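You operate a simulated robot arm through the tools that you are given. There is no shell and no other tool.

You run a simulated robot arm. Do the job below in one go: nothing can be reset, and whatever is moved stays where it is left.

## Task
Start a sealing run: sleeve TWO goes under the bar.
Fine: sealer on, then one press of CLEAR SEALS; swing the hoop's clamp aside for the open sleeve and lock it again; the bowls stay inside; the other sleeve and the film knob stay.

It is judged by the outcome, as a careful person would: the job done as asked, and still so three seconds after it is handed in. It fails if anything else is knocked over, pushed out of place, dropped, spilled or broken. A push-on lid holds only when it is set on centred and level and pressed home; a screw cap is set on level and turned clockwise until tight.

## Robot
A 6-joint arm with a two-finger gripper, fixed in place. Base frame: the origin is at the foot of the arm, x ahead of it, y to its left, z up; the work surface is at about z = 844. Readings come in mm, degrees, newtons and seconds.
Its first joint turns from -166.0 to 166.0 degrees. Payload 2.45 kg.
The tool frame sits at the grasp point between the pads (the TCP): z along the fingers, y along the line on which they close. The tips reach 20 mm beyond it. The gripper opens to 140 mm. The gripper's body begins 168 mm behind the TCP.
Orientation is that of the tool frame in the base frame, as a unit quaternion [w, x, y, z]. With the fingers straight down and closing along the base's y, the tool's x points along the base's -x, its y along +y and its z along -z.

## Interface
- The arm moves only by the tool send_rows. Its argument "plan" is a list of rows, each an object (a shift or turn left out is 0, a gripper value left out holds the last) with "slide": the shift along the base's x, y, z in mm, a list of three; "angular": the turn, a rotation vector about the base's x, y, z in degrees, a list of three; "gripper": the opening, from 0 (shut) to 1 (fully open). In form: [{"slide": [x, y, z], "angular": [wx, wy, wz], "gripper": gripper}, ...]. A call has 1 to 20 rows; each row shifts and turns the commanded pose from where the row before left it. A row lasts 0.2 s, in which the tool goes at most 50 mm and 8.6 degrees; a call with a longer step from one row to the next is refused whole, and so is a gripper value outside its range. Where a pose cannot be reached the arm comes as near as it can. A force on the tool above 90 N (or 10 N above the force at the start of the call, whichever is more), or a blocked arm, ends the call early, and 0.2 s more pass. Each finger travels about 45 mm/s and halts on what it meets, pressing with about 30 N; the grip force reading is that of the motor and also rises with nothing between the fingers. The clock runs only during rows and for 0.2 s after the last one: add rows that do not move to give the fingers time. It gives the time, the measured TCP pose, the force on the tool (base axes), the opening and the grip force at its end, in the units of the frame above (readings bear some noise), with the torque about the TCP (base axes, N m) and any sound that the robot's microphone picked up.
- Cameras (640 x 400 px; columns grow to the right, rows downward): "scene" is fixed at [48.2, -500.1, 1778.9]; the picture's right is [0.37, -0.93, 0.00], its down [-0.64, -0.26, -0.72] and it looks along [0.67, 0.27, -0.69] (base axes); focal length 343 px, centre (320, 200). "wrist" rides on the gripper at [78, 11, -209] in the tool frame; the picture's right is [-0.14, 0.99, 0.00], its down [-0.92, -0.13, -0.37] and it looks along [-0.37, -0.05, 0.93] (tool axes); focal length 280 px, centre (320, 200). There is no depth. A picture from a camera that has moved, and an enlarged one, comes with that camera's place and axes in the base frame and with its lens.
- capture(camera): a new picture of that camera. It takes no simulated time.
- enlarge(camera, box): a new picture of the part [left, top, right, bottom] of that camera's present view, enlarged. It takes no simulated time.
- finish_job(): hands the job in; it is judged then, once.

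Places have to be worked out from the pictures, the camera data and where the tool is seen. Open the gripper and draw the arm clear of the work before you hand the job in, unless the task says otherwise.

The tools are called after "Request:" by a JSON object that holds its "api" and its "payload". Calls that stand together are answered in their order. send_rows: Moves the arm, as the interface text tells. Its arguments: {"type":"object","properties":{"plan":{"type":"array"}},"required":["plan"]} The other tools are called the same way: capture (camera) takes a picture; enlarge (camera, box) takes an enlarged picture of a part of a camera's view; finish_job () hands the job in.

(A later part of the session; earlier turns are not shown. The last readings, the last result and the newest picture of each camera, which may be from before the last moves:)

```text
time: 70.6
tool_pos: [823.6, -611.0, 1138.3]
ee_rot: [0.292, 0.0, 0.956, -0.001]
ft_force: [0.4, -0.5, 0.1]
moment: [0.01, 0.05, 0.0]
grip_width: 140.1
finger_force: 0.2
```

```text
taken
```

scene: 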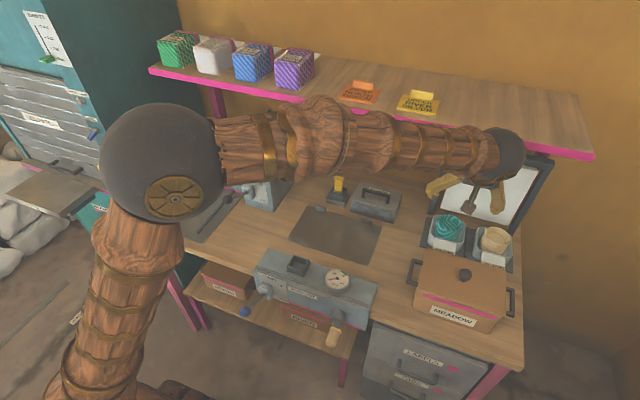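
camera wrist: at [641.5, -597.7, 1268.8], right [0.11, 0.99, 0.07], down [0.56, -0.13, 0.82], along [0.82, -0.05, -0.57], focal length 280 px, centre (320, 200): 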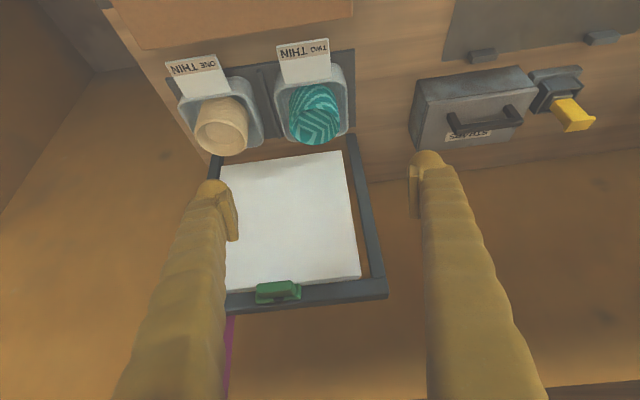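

Good view of the sleeves. Zooming in on TWO.

Request:
{"api": "enlarge", "payload": {"camera": "wrist", "box": [160, 20, 380, 160]}}

Request:
{"api": "enlarge", "payload": {"camera": "wrist", "box": [250, 30, 360, 155]}}

Request:
{"api": "enlarge", "payload": {"camera": "scene", "box": [415, 200, 535, 275]}}

```text
2.86 times, centred on (270, 90) of wrist
camera zoom: at [641.5, -597.7, 1268.8], right [0.11, 0.99, 0.07], down [0.56, -0.13, 0.82], along [0.82, -0.05, -0.57], focal length 801 px, centre (463, 514)
```

zoom: 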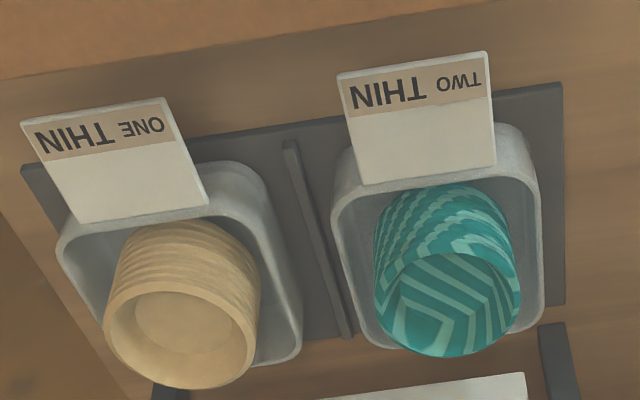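

```text
3.20 times, centred on (305, 92) of wrist
camera zoom: at [641.5, -597.7, 1268.8], right [0.11, 0.99, 0.07], down [0.56, -0.13, 0.82], along [0.82, -0.05, -0.57], focal length 897 px, centre (368, 544)
```

zoom: 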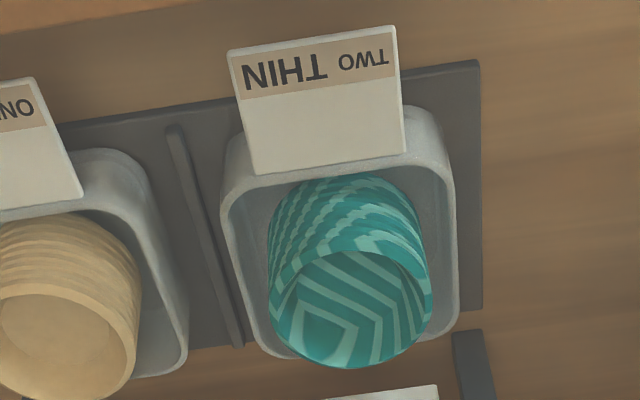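

```text
5.33 times, centred on (475, 238) of scene
camera zoom: at [48.2, -500.1, 1778.9], right [0.37, -0.93, 0.0], down [-0.64, -0.26, -0.72], along [0.67, 0.27, -0.69], focal length 1831 px, centre (-507, 0)
```

zoom: 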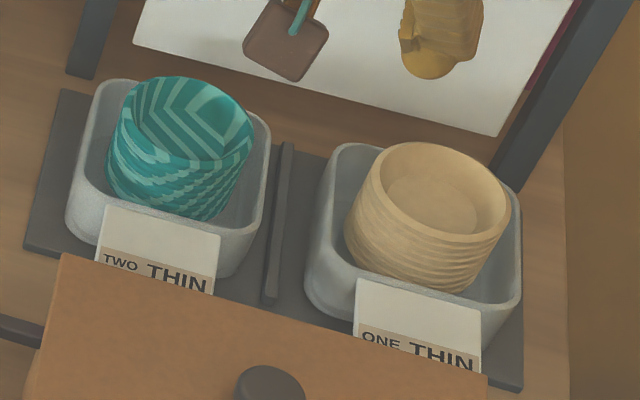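

Sleeve TWO measures about y −559…−664 (104 mm wide), x 868…985, rim z≈903; the gap to sleeve ONE is ~37 mm with a low divider. I'll open to ~124 mm, keep 34° tilt, and descend along the tool axis to straddle TWO's sides just below the rim.

Request:
{"api": "send_rows", "payload": {"plan": [{"slide": [6, -0.5, -40], "gripper": 0.886}, {"slide": [6, -0.5, -40]}, {"slide": [6, 0, -34]}, {"slide": [18, 0, -26.7]}, {"slide": [18, 0, -26.7]}, {}]}}

Request:
{"api": "capture", "payload": {"camera": "wrist"}}

Request:
{"api": "enlarge", "payload": {"camera": "scene", "box": [400, 180, 550, 280]}}

```text
time: 72.0
tool_pos: [877.6, -611.2, 972.3]
ee_rot: [0.293, 0.0, 0.956, -0.002]
ft_force: [-0.2, 0.0, 0.3]
moment: [0.02, -0.01, 0.03]
grip_width: 124.4
finger_force: 0.2
```

```text
taken
camera wrist: at [695.1, -599.4, 1101.1], right [0.11, 0.99, 0.07], down [0.56, -0.13, 0.82], along [0.82, -0.05, -0.57], focal length 280 px, centre (320, 200)
```

wrist: 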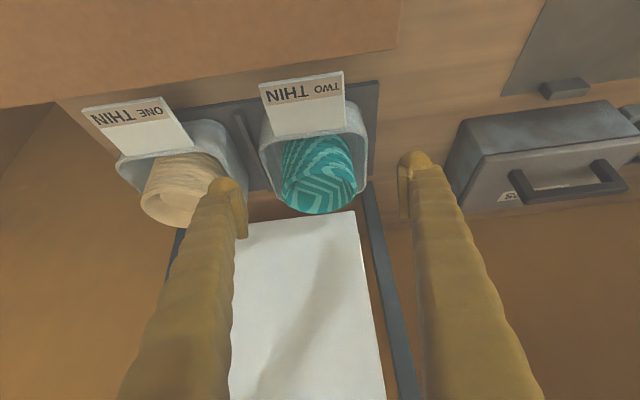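

```text
4.00 times, centred on (475, 230) of scene
camera zoom: at [48.2, -500.1, 1778.9], right [0.37, -0.93, 0.0], down [-0.64, -0.26, -0.72], along [0.67, 0.27, -0.69], focal length 1373 px, centre (-300, 80)
```

zoom: 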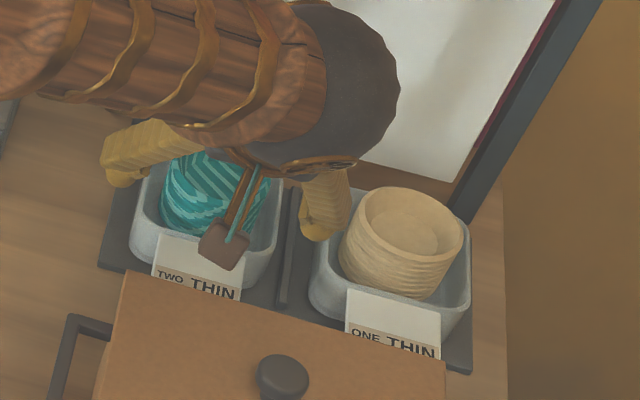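

Request:
{"api": "enlarge", "payload": {"camera": "wrist", "box": [200, 60, 440, 240]}}

```text
2.22 times, centred on (320, 150) of wrist
camera zoom: at [695.1, -599.4, 1101.1], right [0.11, 0.99, 0.07], down [0.56, -0.13, 0.82], along [0.82, -0.05, -0.57], focal length 623 px, centre (320, 311)
```

zoom: 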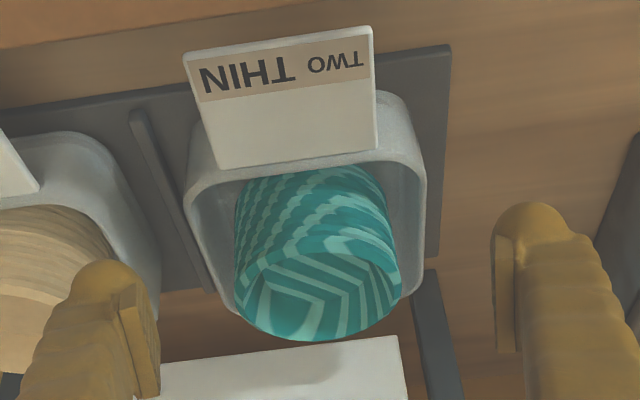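

Centre at y≈-611 confirmed. Descending to straddle the tray at TCP (926,-611,899).

Request:
{"api": "send_rows", "payload": {"plan": [{"slide": [16, 0, -24]}, {"slide": [16, 0, -24]}, {"slide": [10, 0, -15]}, {"slide": [6, 0, -9]}, {}]}}

Request:
{"api": "capture", "payload": {"camera": "wrist"}}

Request:
{"api": "enlarge", "payload": {"camera": "scene", "box": [400, 180, 550, 280]}}

```text
time: 73.2
tool_pos: [925.2, -612.3, 902.0]
ee_rot: [0.294, -0.001, 0.956, -0.001]
ft_force: [-0.6, -0.2, 0.8]
moment: [0.0, 0.02, -0.03]
grip_width: 124.1
finger_force: 0.3
```

```text
taken
camera wrist: at [743.5, -599.0, 1029.9], right [0.11, 0.99, 0.07], down [0.56, -0.13, 0.82], along [0.82, -0.05, -0.57], focal length 280 px, centre (320, 200)
```

wrist: 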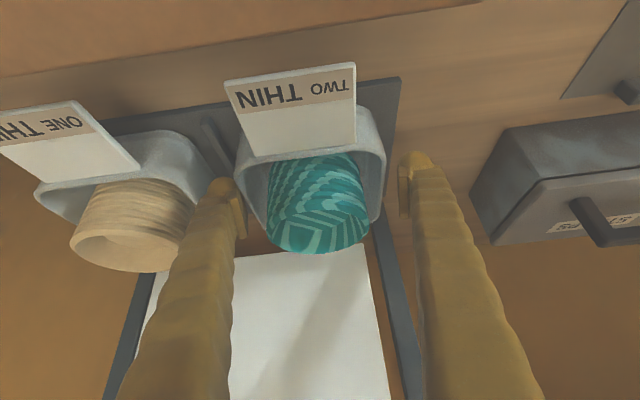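

```text
4.00 times, centred on (475, 230) of scene
camera zoom: at [48.2, -500.1, 1778.9], right [0.37, -0.93, 0.0], down [-0.64, -0.26, -0.72], along [0.67, 0.27, -0.69], focal length 1373 px, centre (-300, 80)
```

zoom: 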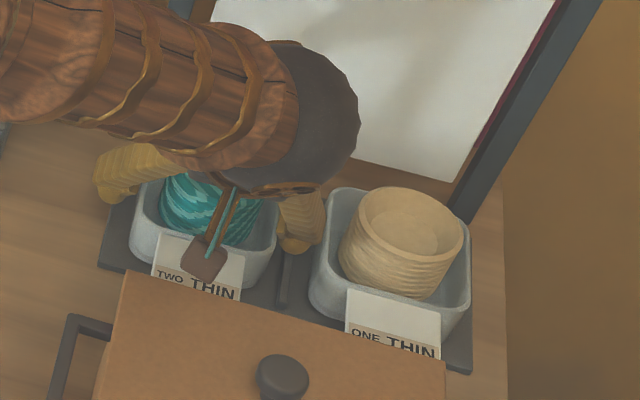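

Request:
{"api": "enlarge", "payload": {"camera": "wrist", "box": [180, 60, 460, 260]}}

```text
2.00 times, centred on (320, 160) of wrist
camera zoom: at [743.5, -599.0, 1029.9], right [0.11, 0.99, 0.07], down [0.56, -0.13, 0.82], along [0.82, -0.05, -0.57], focal length 561 px, centre (320, 280)
```

zoom: 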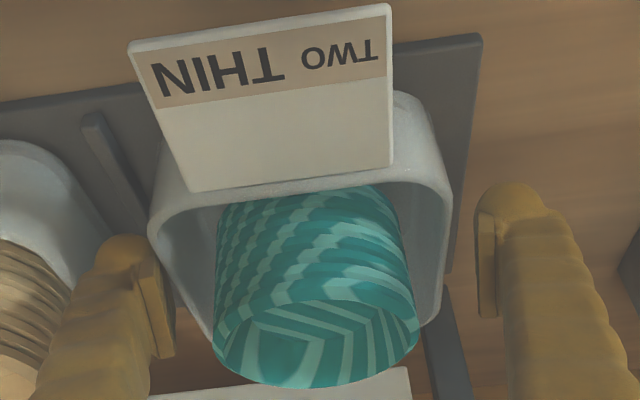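

The flap is horizontal at z≈902 (x 818–870), and the fingers straddle the tray sides cleanly. Closing to grip.

Request:
{"api": "send_rows", "payload": {"plan": [{"gripper": 0.8}, {"gripper": 0.7}, {"gripper": 0.65}, {"gripper": 0.65}, {"gripper": 0.65}]}}

Request:
{"api": "enlarge", "payload": {"camera": "wrist", "box": [180, 60, 460, 260]}}

```text
time: 74.4
tool_pos: [925.9, -610.2, 901.6]
ee_rot: [0.293, 0.0, 0.956, -0.002]
ft_force: [-1.2, -0.1, 2.4]
moment: [-0.01, 0.1, -0.03]
grip_width: 113.8
finger_force: 30.0
```

```text
2.00 times, centred on (320, 160) of wrist
camera zoom: at [743.5, -598.9, 1030.0], right [0.11, 0.99, 0.07], down [0.56, -0.13, 0.82], along [0.82, -0.05, -0.57], focal length 561 px, centre (320, 280)
```

zoom: 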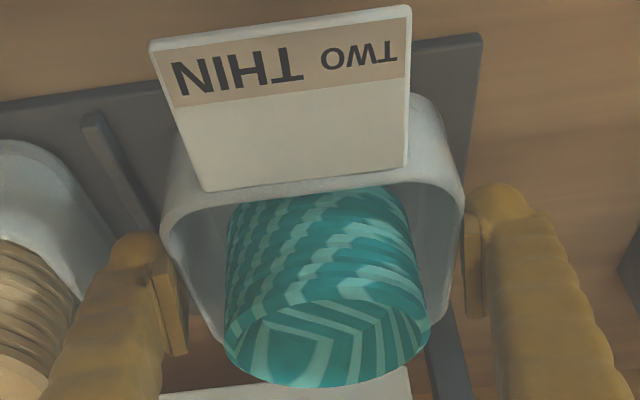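

Gripped at 113.8 mm with 30 N. Lifting slightly to test the hold.

Request:
{"api": "send_rows", "payload": {"plan": [{"slide": [0, 0, 5]}, {"slide": [0, 0, 8]}, {}]}}

Request:
{"api": "capture", "payload": {"camera": "wrist"}}

Request:
{"api": "enlarge", "payload": {"camera": "scene", "box": [400, 180, 550, 280]}}

```text
time: 75.2
tool_pos: [924.6, -610.2, 915.7]
ee_rot: [0.293, 0.0, 0.956, -0.002]
ft_force: [-2.4, 1.1, 5.5]
moment: [0.05, 0.1, -0.02]
grip_width: 107.2
finger_force: 14.2
```

```text
taken
camera wrist: at [743.8, -599.0, 1043.6], right [0.11, 0.99, 0.07], down [0.56, -0.12, 0.82], along [0.82, -0.05, -0.56], focal length 280 px, centre (320, 200)
```

wrist: 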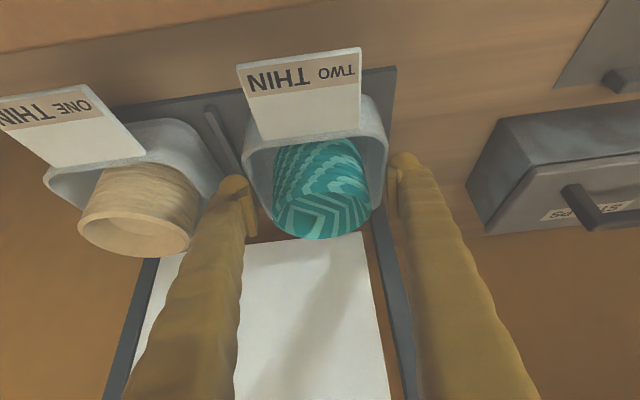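

```text
4.00 times, centred on (475, 230) of scene
camera zoom: at [48.2, -500.1, 1778.9], right [0.37, -0.93, 0.0], down [-0.64, -0.26, -0.72], along [0.67, 0.27, -0.69], focal length 1373 px, centre (-300, 80)
```

zoom: 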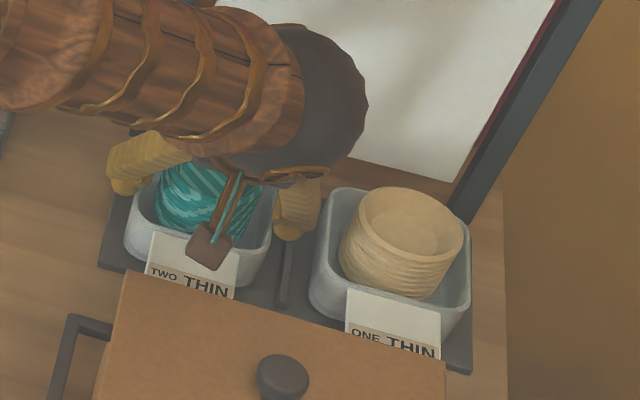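

The opening shrank to 107 mm as I lifted, so the pads are sliding up the tray's sides (it tapers). Let me inspect closely.

Request:
{"api": "enlarge", "payload": {"camera": "wrist", "box": [200, 40, 440, 250]}}

Request:
{"api": "enlarge", "payload": {"camera": "scene", "box": [415, 205, 495, 265]}}

```text
1.90 times, centred on (320, 145) of wrist
camera zoom: at [743.8, -599.0, 1043.6], right [0.11, 0.99, 0.07], down [0.56, -0.12, 0.82], along [0.82, -0.05, -0.56], focal length 534 px, centre (320, 305)
```

zoom: 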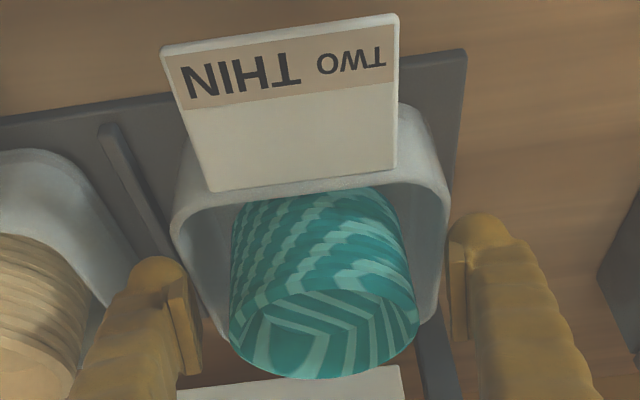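

```text
6.67 times, centred on (455, 235) of scene
camera zoom: at [48.2, -500.1, 1778.9], right [0.37, -0.93, 0.0], down [-0.64, -0.26, -0.72], along [0.67, 0.27, -0.69], focal length 2288 px, centre (-580, -33)
```

zoom: 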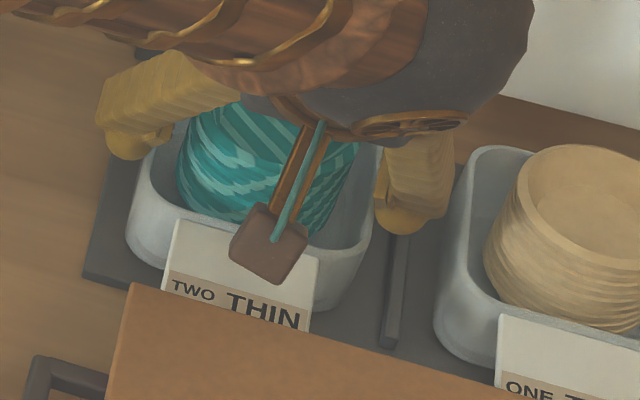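

The tray's walls lean inward toward the rim, so the pads slid off high up. I'll reopen, go ~12 mm lower (tips ≈862, just above the divider at ~857) where the wall is steeper, and re-grip.

Request:
{"api": "send_rows", "payload": {"plan": [{"gripper": 0.886}, {"gripper": 0.886}, {"slide": [0, -1, -8]}, {"slide": [0, 0, -8]}, {"slide": [0, 0, -6]}, {"slide": [0, 0, -4]}, {}]}}

Request:
{"api": "send_rows", "payload": {"plan": [{"gripper": 0.8}, {"gripper": 0.65}, {"gripper": 0.65}, {"gripper": 0.65}, {"gripper": 0.65}]}}

```text
time: 76.8
tool_pos: [925.5, -611.0, 887.8]
ee_rot: [0.292, 0.0, 0.956, -0.002]
ft_force: [0.7, 0.4, 0.4]
moment: [0.01, 0.0, -0.01]
grip_width: 124.8
finger_force: 0.4
```

```text
time: 78.0
tool_pos: [925.6, -611.7, 888.7]
ee_rot: [0.293, -0.001, 0.956, -0.001]
ft_force: [-0.4, -0.2, -1.4]
moment: [0.0, 0.01, 0.0]
grip_width: 122.3
finger_force: 30.2
```

Width 122 mm here: the wall slopes ~17° inward going up. I'll test a small lift at this lower grip and watch width and force.

Request:
{"api": "send_rows", "payload": {"plan": [{"slide": [0, 0, 2]}, {"slide": [0, 0, 2]}, {"slide": [0, 0, 2]}]}}

Request:
{"api": "capture", "payload": {"camera": "wrist"}}

```text
time: 78.8
tool_pos: [925.0, -611.6, 893.5]
ee_rot: [0.293, 0.0, 0.956, -0.001]
ft_force: [-0.2, 0.4, -1.6]
moment: [0.01, 0.03, 0.02]
grip_width: 122.2
finger_force: 29.9
```

```text
taken
camera wrist: at [743.4, -600.0, 1022.7], right [0.11, 0.99, 0.07], down [0.56, -0.13, 0.82], along [0.82, -0.05, -0.57], focal length 280 px, centre (320, 200)
```

wrist: 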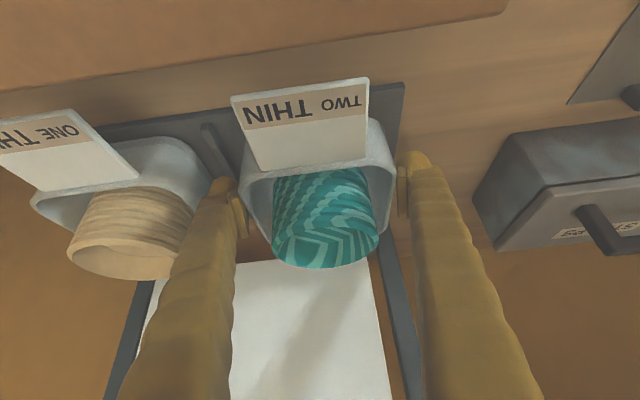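

Width holds at 122.2 mm with a slight weight on the tool – it seems to lift now. Raising another 15 mm.

Request:
{"api": "send_rows", "payload": {"plan": [{"slide": [0, 0, 5]}, {"slide": [0, 0, 5]}, {"slide": [0, 0, 5]}, {}]}}

Request:
{"api": "enlarge", "payload": {"camera": "wrist", "box": [200, 40, 440, 250]}}

Request:
{"api": "enlarge", "payload": {"camera": "scene", "box": [400, 190, 530, 280]}}

```text
time: 79.8
tool_pos: [925.2, -610.5, 908.7]
ee_rot: [0.293, 0.0, 0.956, -0.001]
ft_force: [0.9, 0.3, -1.9]
moment: [0.01, 0.03, 0.03]
grip_width: 121.9
finger_force: 30.1
```

```text
1.90 times, centred on (320, 145) of wrist
camera zoom: at [743.3, -599.9, 1037.8], right [0.11, 0.99, 0.07], down [0.56, -0.13, 0.82], along [0.82, -0.05, -0.57], focal length 534 px, centre (320, 305)
```

zoom: 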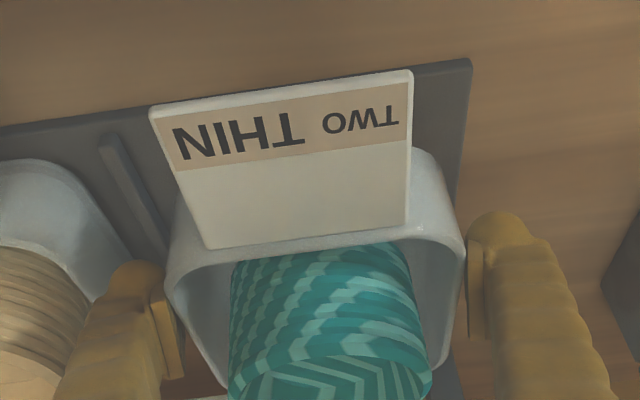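

```text
4.44 times, centred on (465, 235) of scene
camera zoom: at [48.2, -500.1, 1778.9], right [0.37, -0.93, 0.0], down [-0.64, -0.26, -0.72], along [0.67, 0.27, -0.69], focal length 1526 px, centre (-324, 44)
```

zoom: 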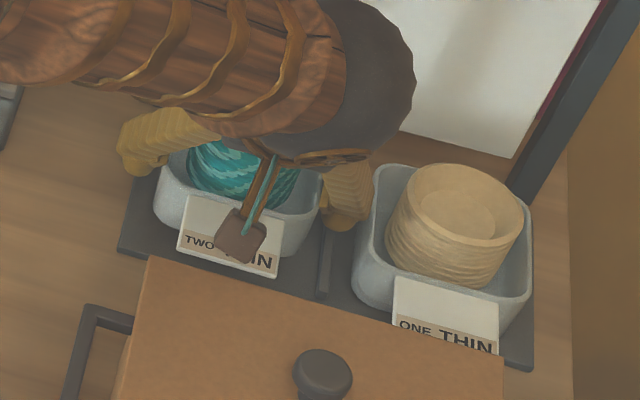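

Sleeve TWO is lifted cleanly with its bowls. I'll raise it well clear of the chest, then carry it to the open plate in the middle of the desk (~(815,-250)) for a vertical regrasp.

Request:
{"api": "send_rows", "payload": {"plan": [{"slide": [0, 0, 10]}, {"slide": [0, 0, 20]}, {"slide": [0, 0, 25]}, {"slide": [-2, 0, 25]}, {"slide": [-4, 5, 25]}, {"slide": [-6, 15, 15]}, {"slide": [-8, 22, 5]}, {"slide": [-8, 25, 0]}, {"slide": [-8, 25, 0]}, {"slide": [-8, 25, 0]}, {"slide": [-8, 25, 0]}, {"slide": [-8, 25, 0]}, {"slide": [-8, 25, 0]}, {"slide": [-8, 25, 0]}, {"slide": [-8, 25, 0]}, {"slide": [-8, 25, 0]}, {"slide": [-8, 25, 0]}, {"slide": [-6, 25, 0]}, {"slide": [-4, 20, 0]}, {"slide": [0, 10, 0]}]}}

Request:
{"api": "capture", "payload": {"camera": "wrist"}}

Request:
{"api": "capture", "payload": {"camera": "scene"}}

```text
time: 84.0
tool_pos: [815.4, -264.1, 1034.5]
ee_rot: [0.293, 0.0, 0.956, -0.001]
ft_force: [-0.2, -0.8, -0.9]
moment: [-0.01, 0.0, -0.03]
grip_width: 121.5
finger_force: 29.8
```

```text
taken
camera wrist: at [633.1, -252.3, 1162.7], right [0.11, 0.99, 0.07], down [0.56, -0.12, 0.82], along [0.82, -0.05, -0.57], focal length 280 px, centre (320, 200)
```

wrist: 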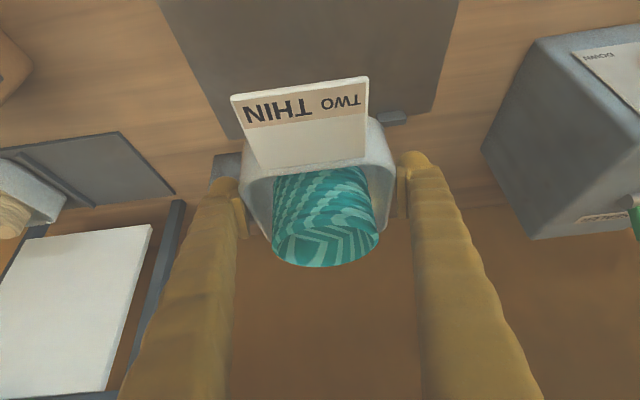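

```text
taken
```

scene: 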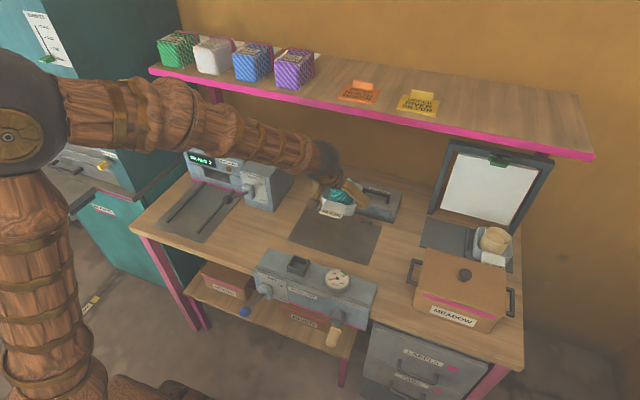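

The sleeve is held steady over the middle plate. Lowering it to the plate.

Request:
{"api": "send_rows", "payload": {"plan": [{"slide": [-5, 4, -20]}, {"slide": [0, 0, -25]}, {"slide": [0, 0, -25]}, {"slide": [0, 0, -25]}, {"slide": [0, 0, -20]}, {"slide": [0, 0, -12]}, {"slide": [0, 0, -8]}, {}]}}

Request:
{"api": "send_rows", "payload": {"plan": [{"slide": [0, 0, -3]}, {"slide": [0, 0, -3]}, {"slide": [0, 0, -2]}, {}]}}

```text
time: 85.8
tool_pos: [810.1, -261.2, 901.0]
ee_rot: [0.294, 0.0, 0.956, -0.002]
ft_force: [1.4, -1.3, -2.4]
moment: [-0.04, 0.0, 0.02]
grip_width: 121.1
finger_force: 30.1
```

```text
time: 86.8
tool_pos: [810.6, -262.1, 890.7]
ee_rot: [0.292, -0.001, 0.956, -0.001]
ft_force: [-0.3, -0.5, -2.1]
moment: [0.0, 0.03, 0.03]
grip_width: 120.9
finger_force: 30.3
```

Still hanging (−2 N). Continuing down in 2 mm steps.

Request:
{"api": "send_rows", "payload": {"plan": [{"slide": [0, 0, -2]}, {"slide": [0, 0, -1]}, {}]}}

Request:
{"api": "send_rows", "payload": {"plan": [{"slide": [0, 0, -2]}, {}]}}

```text
time: 87.6
tool_pos: [811.4, -260.9, 888.1]
ee_rot: [0.293, 0.0, 0.956, -0.001]
ft_force: [0.2, -0.6, -1.7]
moment: [0.01, 0.04, -0.02]
grip_width: 120.8
finger_force: 30.5
```

```text
time: 88.2
tool_pos: [810.3, -261.4, 886.0]
ee_rot: [0.292, 0.001, 0.957, -0.001]
ft_force: [-0.7, 0.8, -1.6]
moment: [0.01, 0.04, -0.04]
grip_width: 120.8
finger_force: 30.3
```

Request:
{"api": "send_rows", "payload": {"plan": [{"slide": [0, 0, -2]}, {}]}}

Request:
{"api": "enlarge", "payload": {"camera": "scene", "box": [290, 170, 410, 260]}}

```text
time: 88.8
tool_pos: [810.6, -261.5, 882.8]
ee_rot: [0.292, -0.001, 0.956, -0.001]
ft_force: [0.5, -0.1, -1.5]
moment: [0.01, 0.0, 0.01]
grip_width: 121.0
finger_force: 29.7
```

```text
4.44 times, centred on (350, 215) of scene
camera zoom: at [48.2, -500.1, 1778.9], right [0.37, -0.93, 0.0], down [-0.64, -0.26, -0.72], along [0.67, 0.27, -0.69], focal length 1526 px, centre (187, 133)
```

zoom: 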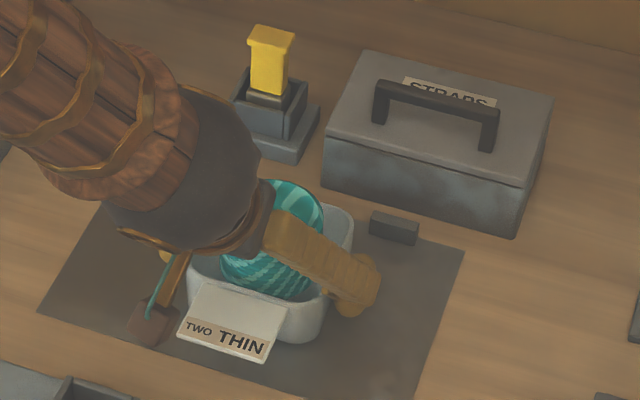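

Request:
{"api": "send_rows", "payload": {"plan": [{"slide": [0, 0, -2]}, {}]}}

Request:
{"api": "send_rows", "payload": {"plan": [{"slide": [0, 0, -2]}, {}]}}

```text
time: 89.4
tool_pos: [810.5, -260.8, 883.9]
ee_rot: [0.294, -0.001, 0.956, 0.0]
ft_force: [-3.1, 0.4, 17.4]
moment: [0.18, -0.02, 0.02]
grip_width: 120.4
finger_force: 29.9
```

```text
time: 90.0
tool_pos: [810.9, -260.8, 883.7]
ee_rot: [0.294, 0.0, 0.956, -0.003]
ft_force: [-6.2, 1.4, 51.1]
moment: [0.05, 1.18, -0.01]
grip_width: 121.0
finger_force: 30.0
```

Contact (force up). Relieving the pressure, then opening.

Request:
{"api": "send_rows", "payload": {"plan": [{"slide": [0, 0, 3.5]}, {}, {"gripper": 0.9}, {"gripper": 0.95}, {"gripper": 0.95}]}}

Request:
{"api": "capture", "payload": {"camera": "wrist"}}

Request:
{"api": "enlarge", "payload": {"camera": "scene", "box": [290, 170, 410, 260]}}

```text
time: 91.2
tool_pos: [810.2, -261.1, 882.8]
ee_rot: [0.293, 0.0, 0.956, -0.002]
ft_force: [-0.1, -0.4, 0.3]
moment: [0.0, 0.0, -0.01]
grip_width: 133.1
finger_force: 0.3
```

```text
taken
camera wrist: at [628.2, -249.1, 1012.4], right [0.11, 0.99, 0.07], down [0.56, -0.13, 0.82], along [0.82, -0.05, -0.57], focal length 280 px, centre (320, 200)
```

wrist: 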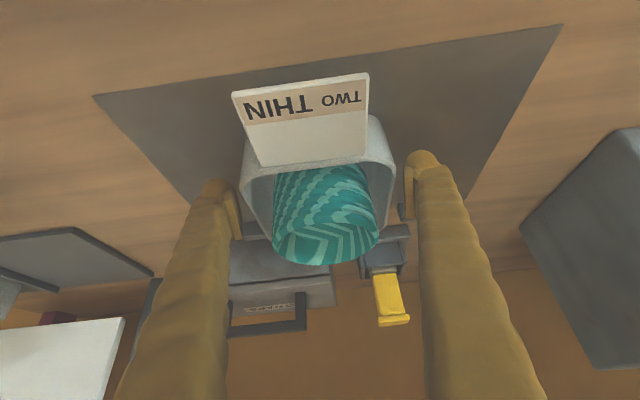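

```text
4.44 times, centred on (350, 215) of scene
camera zoom: at [48.2, -500.1, 1778.9], right [0.37, -0.93, 0.0], down [-0.64, -0.26, -0.72], along [0.67, 0.27, -0.69], focal length 1526 px, centre (187, 133)
```

zoom: 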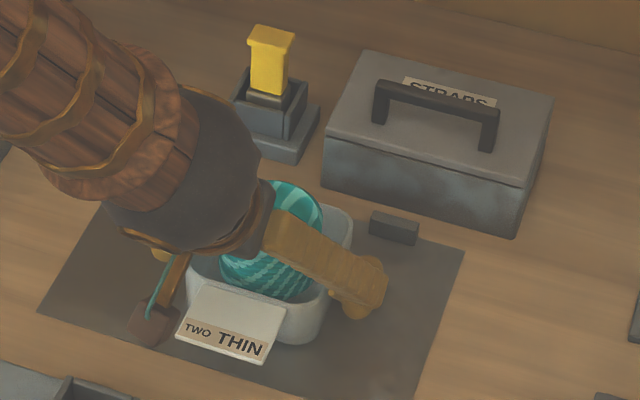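

Sleeve is set down. Retreating along the tool axis and going vertical above it for a look.

Request:
{"api": "send_rows", "payload": {"plan": [{"slide": [-17, 0, 25]}, {"slide": [-17, 0, 25]}, {"slide": [-17, 0, 25]}, {"slide": [-17, 0, 25]}, {"slide": [-10, 0, 25]}, {"angular": [0, 8, 0], "slide": [0, 0, 20]}, {"angular": [0, 8, 0]}, {"angular": [0, 8, 0]}, {"angular": [0, 8, 0]}, {"angular": [0, 2, 0]}, {"slide": [20, 0, 0]}, {"slide": [20, 0, 0]}, {}]}}

Request:
{"api": "capture", "payload": {"camera": "wrist"}}

```text
time: 94.0
tool_pos: [772.1, -260.6, 1028.5]
ee_rot: [0.002, -0.002, 1.0, 0.0]
ft_force: [0.3, -1.0, -0.1]
moment: [0.01, -0.02, -0.03]
grip_width: 132.7
finger_force: 0.0
```

```text
taken
camera wrist: at [693.6, -249.1, 1236.9], right [0.14, 0.99, 0.0], down [0.92, -0.13, 0.37], along [0.37, -0.05, -0.93], focal length 280 px, centre (320, 200)
```

wrist: 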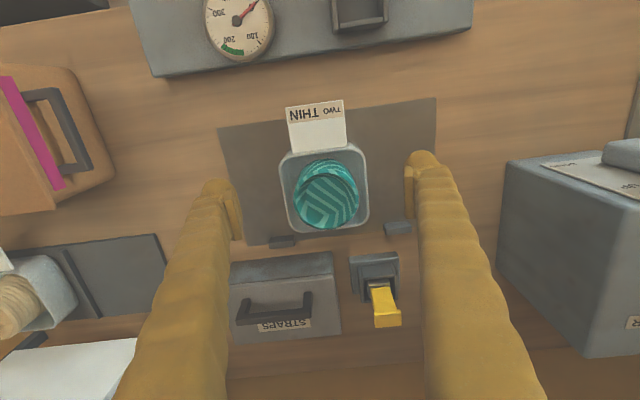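

Request:
{"api": "enlarge", "payload": {"camera": "wrist", "box": [260, 90, 390, 240]}}

Request:
{"api": "enlarge", "payload": {"camera": "scene", "box": [290, 170, 410, 260]}}

```text
2.67 times, centred on (325, 165) of wrist
camera zoom: at [693.6, -249.1, 1236.9], right [0.14, 0.99, 0.0], down [0.92, -0.13, 0.37], along [0.37, -0.05, -0.93], focal length 748 px, centre (307, 293)
```

zoom: 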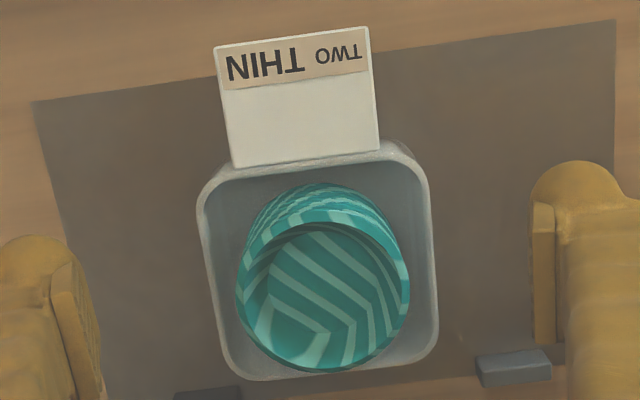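

```text
4.44 times, centred on (350, 215) of scene
camera zoom: at [48.2, -500.1, 1778.9], right [0.37, -0.93, 0.0], down [-0.64, -0.26, -0.72], along [0.67, 0.27, -0.69], focal length 1526 px, centre (187, 133)
```

zoom: 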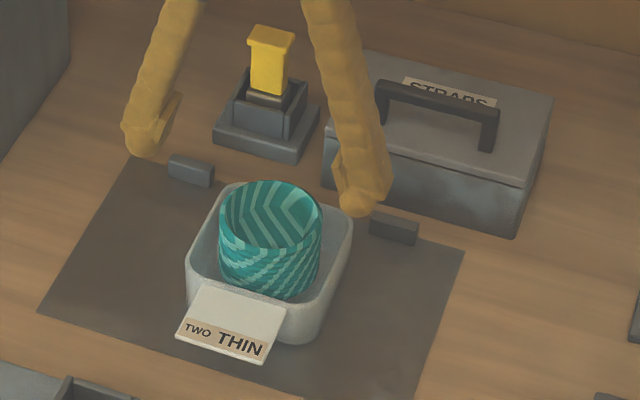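

Sleeve now centred about (817,-259), flap toward the robot, yaw ≈0. I'll descend vertically beside it with the gripper fully open, slide forward to grip slightly toward its back end (so later the front can enter the rails), staying low to keep the wrist under the shelf edge.

Request:
{"api": "send_rows", "payload": {"plan": [{"slide": [0, 1.5, -30], "gripper": 1}, {"slide": [0, 0, -40]}, {"slide": [0, 0, -40]}, {"slide": [0, 0, -30]}, {"slide": [0, 0, -8]}, {}]}}

Request:
{"api": "capture", "payload": {"camera": "wrist"}}

Request:
{"api": "enlarge", "payload": {"camera": "scene", "box": [270, 150, 430, 270]}}

```text
time: 95.4
tool_pos: [773.3, -260.5, 880.1]
ee_rot: [0.0, 0.0, 1.0, -0.001]
ft_force: [0.6, -0.4, -0.3]
moment: [0.0, -0.02, -0.02]
grip_width: 140.1
finger_force: 0.0
```

```text
taken
camera wrist: at [694.0, -247.7, 1088.4], right [0.14, 0.99, 0.0], down [0.92, -0.13, 0.37], along [0.37, -0.05, -0.93], focal length 280 px, centre (320, 200)
```

wrist: 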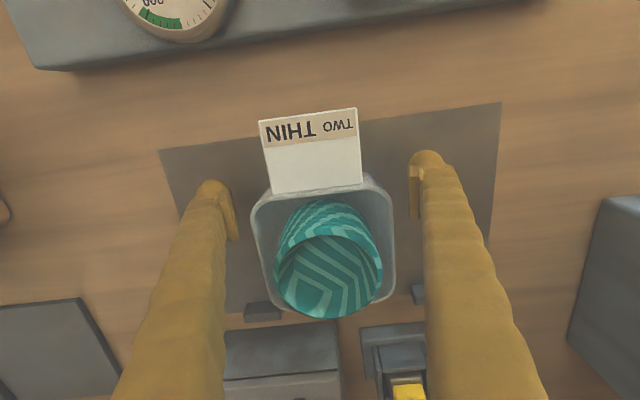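

```text
3.33 times, centred on (350, 210) of scene
camera zoom: at [48.2, -500.1, 1778.9], right [0.37, -0.93, 0.0], down [-0.64, -0.26, -0.72], along [0.67, 0.27, -0.69], focal length 1144 px, centre (220, 167)
```

zoom: 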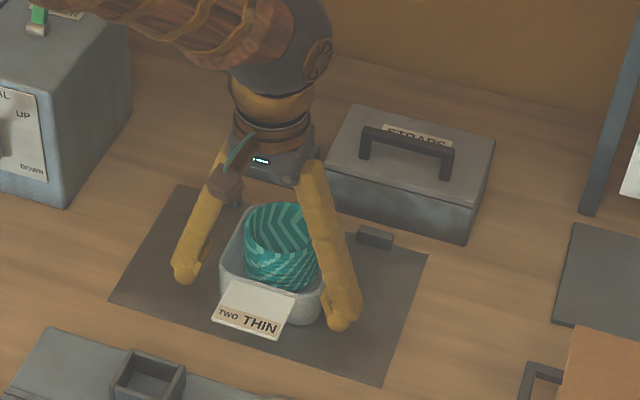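

Well centred. Sliding forward to x≈839 and lowering to just above the plate, then gripping.

Request:
{"api": "send_rows", "payload": {"plan": [{"slide": [20, 1, 0]}, {"slide": [20, 0, 0]}, {"slide": [20, 0, 0]}, {"slide": [6, 0, -4]}, {"slide": [0, 0, -4]}, {"gripper": 0.9}, {"gripper": 0.8}, {"gripper": 0.7}, {"gripper": 0.7}, {"gripper": 0.7}]}}

Request:
{"api": "capture", "payload": {"camera": "wrist"}}

```text
time: 97.6
tool_pos: [837.9, -259.2, 872.2]
ee_rot: [0.0, -0.002, 1.0, -0.002]
ft_force: [0.3, -0.5, 5.3]
moment: [0.03, 0.07, 0.02]
grip_width: 119.3
finger_force: 30.0
```

```text
taken
camera wrist: at [759.9, -246.8, 1080.9], right [0.14, 0.99, 0.0], down [0.92, -0.13, 0.37], along [0.37, -0.05, -0.93], focal length 280 px, centre (320, 200)
```

wrist: 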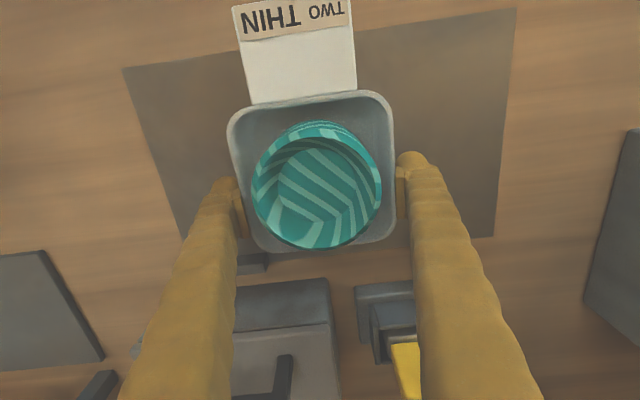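

Gripped at 119.3 mm. Test-lifting a few mm.

Request:
{"api": "send_rows", "payload": {"plan": [{"slide": [0, 0, 2]}, {"slide": [0, 0, 3]}, {"slide": [0, 0, 3]}, {}]}}

Request:
{"api": "enlarge", "payload": {"camera": "scene", "box": [270, 150, 430, 270]}}

```text
time: 98.6
tool_pos: [839.2, -258.8, 880.6]
ee_rot: [0.001, -0.001, 1.0, 0.0]
ft_force: [0.5, 0.7, -1.7]
moment: [-0.01, -0.02, 0.03]
grip_width: 119.3
finger_force: 29.8
```

```text
3.33 times, centred on (350, 210) of scene
camera zoom: at [48.2, -500.1, 1778.9], right [0.37, -0.93, 0.0], down [-0.64, -0.26, -0.72], along [0.67, 0.27, -0.69], focal length 1144 px, centre (220, 167)
```

zoom: 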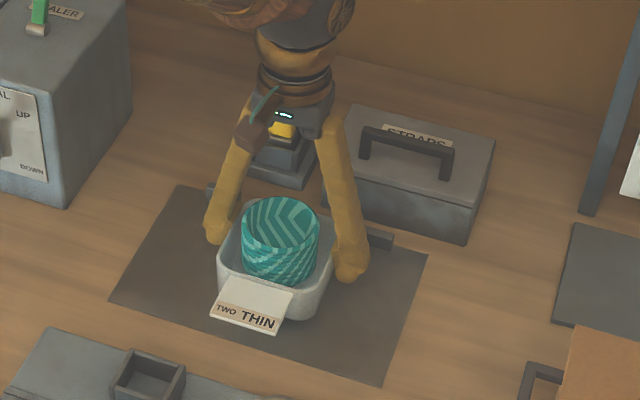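

Holding firmly. Lifting a bit, drawing it back from the shelf, and then raising to a safe height.

Request:
{"api": "send_rows", "payload": {"plan": [{"slide": [0, 0, 8]}, {"slide": [0, 0, 12]}, {"slide": [-15, 0, 5]}, {"slide": [-25, 0, 5]}, {"slide": [-25, 0, 15]}, {"slide": [-25, 0, 25]}, {"slide": [-25, 0, 25]}, {"slide": [-25, 0, 25]}, {"slide": [-25, 0, 25]}, {"slide": [-25, 0, 25]}, {"slide": [-25, 0, 25]}, {"slide": [-15, 0, 20]}, {"slide": [-5, 0, 10]}, {}]}}

Request:
{"api": "capture", "payload": {"camera": "wrist"}}

```text
time: 101.6
tool_pos: [602.9, -258.1, 1104.9]
ee_rot: [0.0, -0.001, 1.0, -0.001]
ft_force: [0.7, 0.8, -1.9]
moment: [0.03, -0.09, 0.0]
grip_width: 118.8
finger_force: 29.8
```

```text
taken
camera wrist: at [524.4, -246.6, 1313.6], right [0.14, 0.99, 0.0], down [0.92, -0.13, 0.37], along [0.37, -0.05, -0.93], focal length 280 px, centre (320, 200)
```

wrist: 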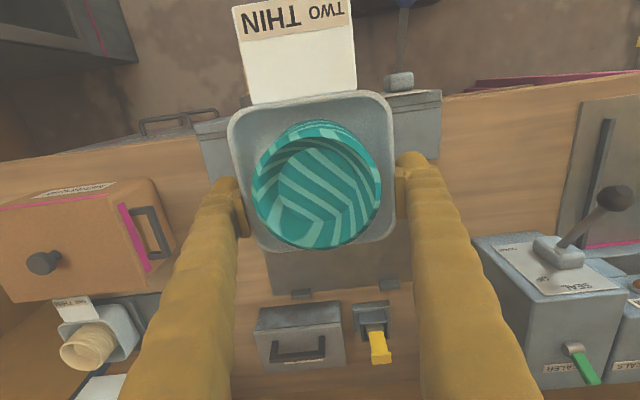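

Stable. Now carrying across to the left while turning 180° (flap toward the sealer), at a height clear of the seal lever knob.

Request:
{"api": "send_rows", "payload": {"plan": [{"slide": [0, 10, 0], "angular": [0, 0, 4]}, {"slide": [0, 18, 0], "angular": [0, 0, 7]}, {"slide": [0, 22, 0], "angular": [0, 0, 7]}, {"slide": [0, 22, 0], "angular": [0, 0, 7]}, {"slide": [0, 22, 0], "angular": [0, 0, 7]}, {"slide": [0, 22, 0], "angular": [0, 0, 7]}, {"slide": [0, 22, 0], "angular": [0, 0, 7]}, {"slide": [0, 22, 0], "angular": [0, 0, 7]}, {"slide": [0, 22, 0], "angular": [0, 0, 7]}, {"slide": [0, 22, 0], "angular": [0, 0, 7]}, {"slide": [0, 22, 0], "angular": [0, 0, 7]}, {"slide": [0, 22, 0], "angular": [0, 0, 7]}, {"slide": [0, 22, 0], "angular": [0, 0, 7]}, {"slide": [0, 22, 0], "angular": [0, 0, 7]}, {"slide": [0, 22, 0], "angular": [0, 0, 7]}, {"slide": [0, 22, 0], "angular": [0, 0, 7]}, {"slide": [0, 22, 0], "angular": [0, 0, 7]}, {"slide": [0, 22, 0], "angular": [0, 0, 7]}]}}

Request:
{"api": "capture", "payload": {"camera": "scene"}}

```text
time: 105.4
tool_pos: [604.1, 122.0, 1105.3]
ee_rot: [-0.001, 0.88, -0.476, -0.001]
ft_force: [0.2, -0.6, -1.2]
moment: [0.06, 0.01, -0.02]
grip_width: 118.2
finger_force: 29.7
```

```text
taken
```

scene: 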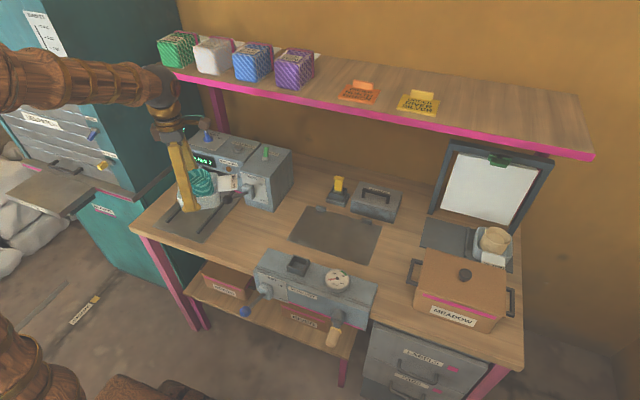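

Good so far. Finishing the turn and the lateral move to y≈270.

Request:
{"api": "send_rows", "payload": {"plan": [{"slide": [0, 20, 0], "angular": [0, 0, 7.2]}, {"slide": [0, 20, 0], "angular": [0, 0, 7.2]}, {"slide": [0, 20, 0], "angular": [0, 0, 7.2]}, {"slide": [0, 20, 0], "angular": [0, 0, 7.2]}, {"slide": [0, 20, 0], "angular": [0, 0, 7.2]}, {"slide": [0, 20, 0], "angular": [0, 0, 7.2]}, {"slide": [0, 18, 0], "angular": [0, 0, 7.2]}, {"slide": [0, 10, 0], "angular": [0, 0, 6.6]}, {}]}}

Request:
{"api": "capture", "payload": {"camera": "wrist"}}

Request:
{"api": "capture", "payload": {"camera": "scene"}}

Request:
{"api": "enlarge", "payload": {"camera": "scene", "box": [120, 120, 300, 260]}}

```text
time: 107.4
tool_pos: [602.8, 270.7, 1104.8]
ee_rot: [-0.001, 1.0, 0.001, -0.001]
ft_force: [-0.3, 0.0, -1.4]
moment: [0.02, 0.06, -0.01]
grip_width: 118.0
finger_force: 29.6
```

```text
taken
camera wrist: at [682.0, 259.5, 1313.3], right [-0.13, -0.99, 0.0], down [-0.92, 0.12, 0.37], along [-0.37, 0.05, -0.93], focal length 280 px, centre (320, 200)
```

wrist: 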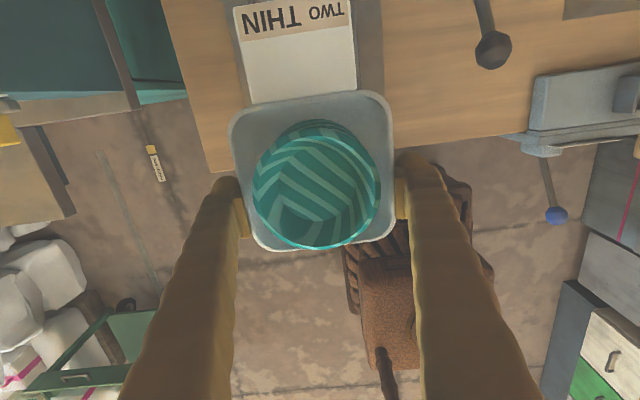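

```text
taken
```

scene: 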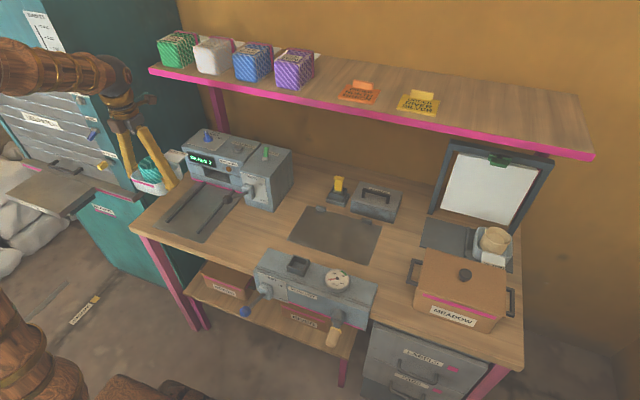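

```text
2.86 times, centred on (210, 190) of scene
camera zoom: at [48.2, -500.1, 1778.9], right [0.37, -0.93, 0.0], down [-0.64, -0.26, -0.72], along [0.67, 0.27, -0.69], focal length 981 px, centre (634, 229)
```

zoom: 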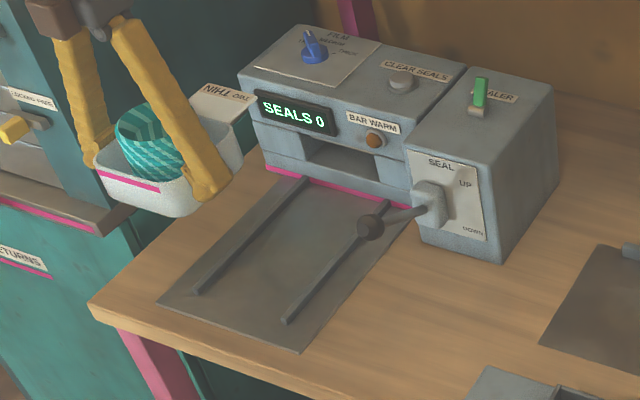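

The sleeve faces the slot, aligned at y≈270.7 (rails at ~203 and ~341). Lowering toward the rails' entrance and checking alignment.

Request:
{"api": "send_rows", "payload": {"plan": [{"slide": [0, 0, -15]}, {"slide": [0, 0, -25]}, {"slide": [0, 0, -25]}, {"slide": [0, 0, -25]}, {"slide": [0, 0, -25]}, {"slide": [0, 0, -25]}, {"slide": [0, 0, -25]}, {"slide": [0, 0, -20]}, {"slide": [0, 0, -10]}, {}]}}

Request:
{"api": "capture", "payload": {"camera": "wrist"}}

Request:
{"api": "enlarge", "payload": {"camera": "scene", "box": [120, 140, 280, 260]}}

```text
time: 109.6
tool_pos: [602.1, 270.0, 910.8]
ee_rot: [-0.001, 1.0, 0.0, -0.001]
ft_force: [0.3, 0.8, -1.5]
moment: [0.0, 0.01, -0.04]
grip_width: 118.1
finger_force: 29.8
```

```text
taken
camera wrist: at [681.5, 259.0, 1119.0], right [-0.14, -0.99, 0.0], down [-0.92, 0.13, 0.37], along [-0.37, 0.05, -0.93], focal length 280 px, centre (320, 200)
```

wrist: 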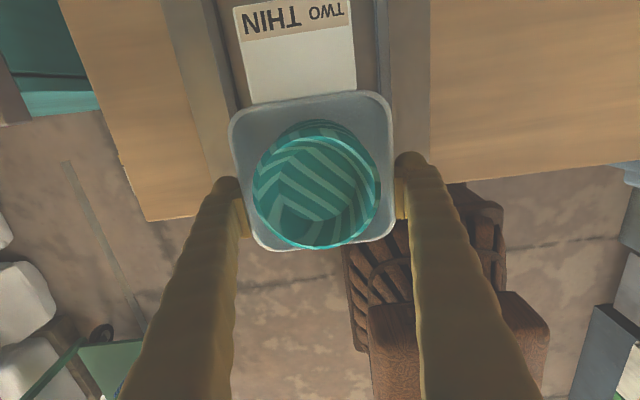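

```text
3.33 times, centred on (200, 200) of scene
camera zoom: at [48.2, -500.1, 1778.9], right [0.37, -0.93, 0.0], down [-0.64, -0.26, -0.72], along [0.67, 0.27, -0.69], focal length 1144 px, centre (720, 200)
```

zoom: 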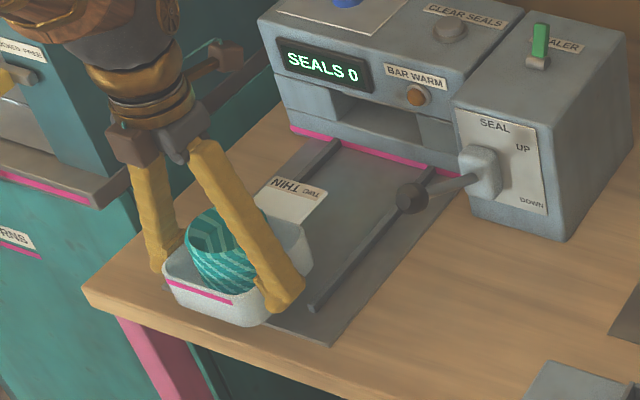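

Request:
{"api": "enlarge", "payload": {"camera": "wrist", "box": [180, 0, 460, 260]}}

Request:
{"api": "enlarge", "payload": {"camera": "scene", "box": [150, 180, 220, 250]}}

```text
1.54 times, centred on (320, 130) of wrist
camera zoom: at [681.5, 259.0, 1119.0], right [-0.14, -0.99, 0.0], down [-0.92, 0.13, 0.37], along [-0.37, 0.05, -0.93], focal length 431 px, centre (320, 308)
```

zoom: 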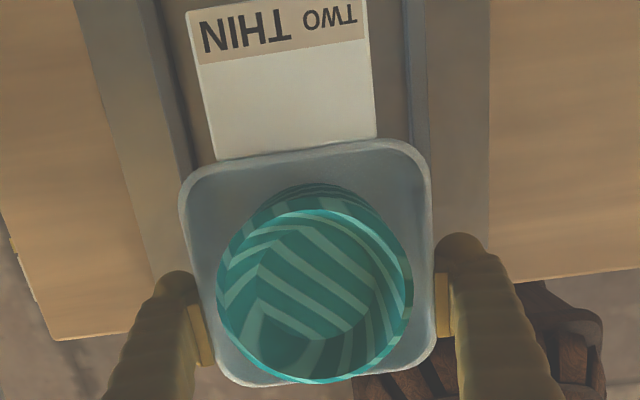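

```text
5.71 times, centred on (185, 215) of scene
camera zoom: at [48.2, -500.1, 1778.9], right [0.37, -0.93, 0.0], down [-0.64, -0.26, -0.72], along [0.67, 0.27, -0.69], focal length 1962 px, centre (1091, 114)
```

zoom: 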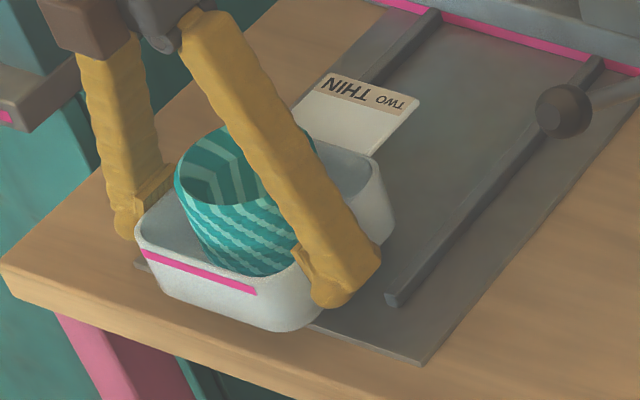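

Request:
{"api": "enlarge", "payload": {"camera": "wrist", "box": [190, 0, 290, 130]}}

Request:
{"api": "enlarge", "payload": {"camera": "wrist", "box": [330, 0, 450, 190]}}

Request:
{"api": "enlarge", "payload": {"camera": "wrist", "box": [200, 60, 280, 200]}}

```text
3.08 times, centred on (240, 65) of wrist
camera zoom: at [681.5, 259.0, 1119.0], right [-0.14, -0.99, 0.0], down [-0.92, 0.13, 0.37], along [-0.37, 0.05, -0.93], focal length 863 px, centre (566, 615)
```

zoom: 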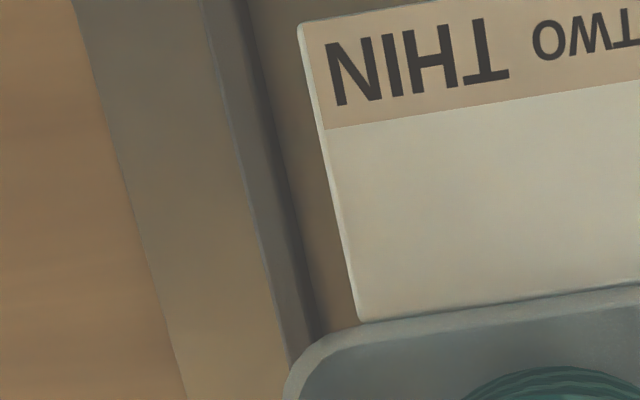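

```text
2.11 times, centred on (390, 95) of wrist
camera zoom: at [681.5, 259.0, 1119.0], right [-0.14, -0.99, 0.0], down [-0.92, 0.13, 0.37], along [-0.37, 0.05, -0.93], focal length 590 px, centre (173, 421)
```

zoom: 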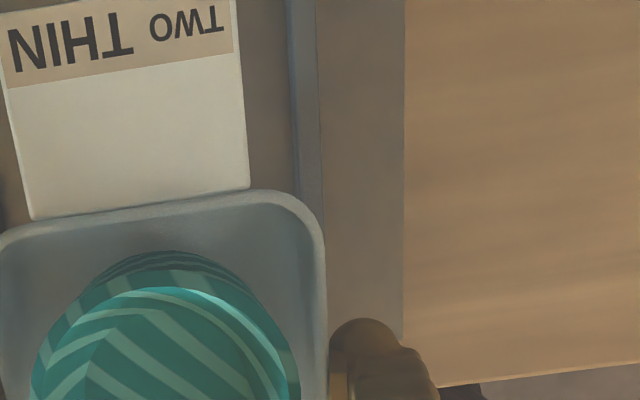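

```text
2.86 times, centred on (240, 130) of wrist
camera zoom: at [681.5, 259.0, 1119.0], right [-0.14, -0.99, 0.0], down [-0.92, 0.13, 0.37], along [-0.37, 0.05, -0.93], focal length 801 px, centre (549, 400)
```

zoom: 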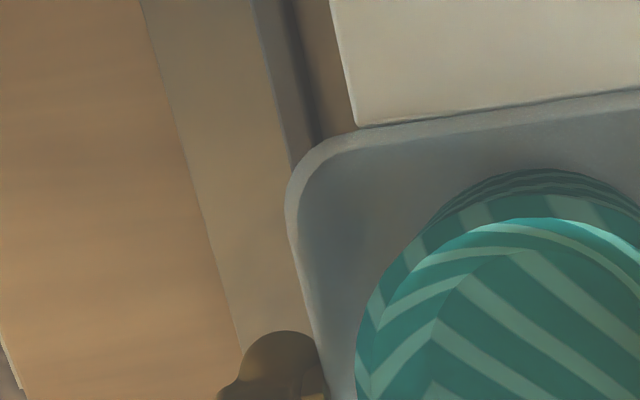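

Rails' inner edges measure y≈206.6 and 332 (mid 269.3) and the tray rim centre reads 268.1, so I'll nudge +1 mm in y and a little +x, then lower in small steps watching forces.

Request:
{"api": "send_rows", "payload": {"plan": [{"slide": [5, 1.2, -8]}, {"slide": [0, 0, -8]}, {"slide": [0, 0, -6]}, {"slide": [0, 0, -4]}, {}]}}

Request:
{"api": "send_rows", "payload": {"plan": [{"slide": [0, 0, -3]}, {"slide": [0, 0, -2]}, {}]}}

```text
time: 110.8
tool_pos: [608.2, 270.1, 884.9]
ee_rot: [0.0, 1.0, 0.001, -0.001]
ft_force: [-0.6, -0.3, -1.3]
moment: [0.02, 0.08, -0.06]
grip_width: 117.9
finger_force: 29.7
```

```text
time: 111.6
tool_pos: [608.4, 270.9, 880.6]
ee_rot: [-0.001, 1.0, 0.001, 0.0]
ft_force: [-2.5, -1.9, 14.2]
moment: [0.17, -0.42, -0.09]
grip_width: 117.6
finger_force: 30.6
```

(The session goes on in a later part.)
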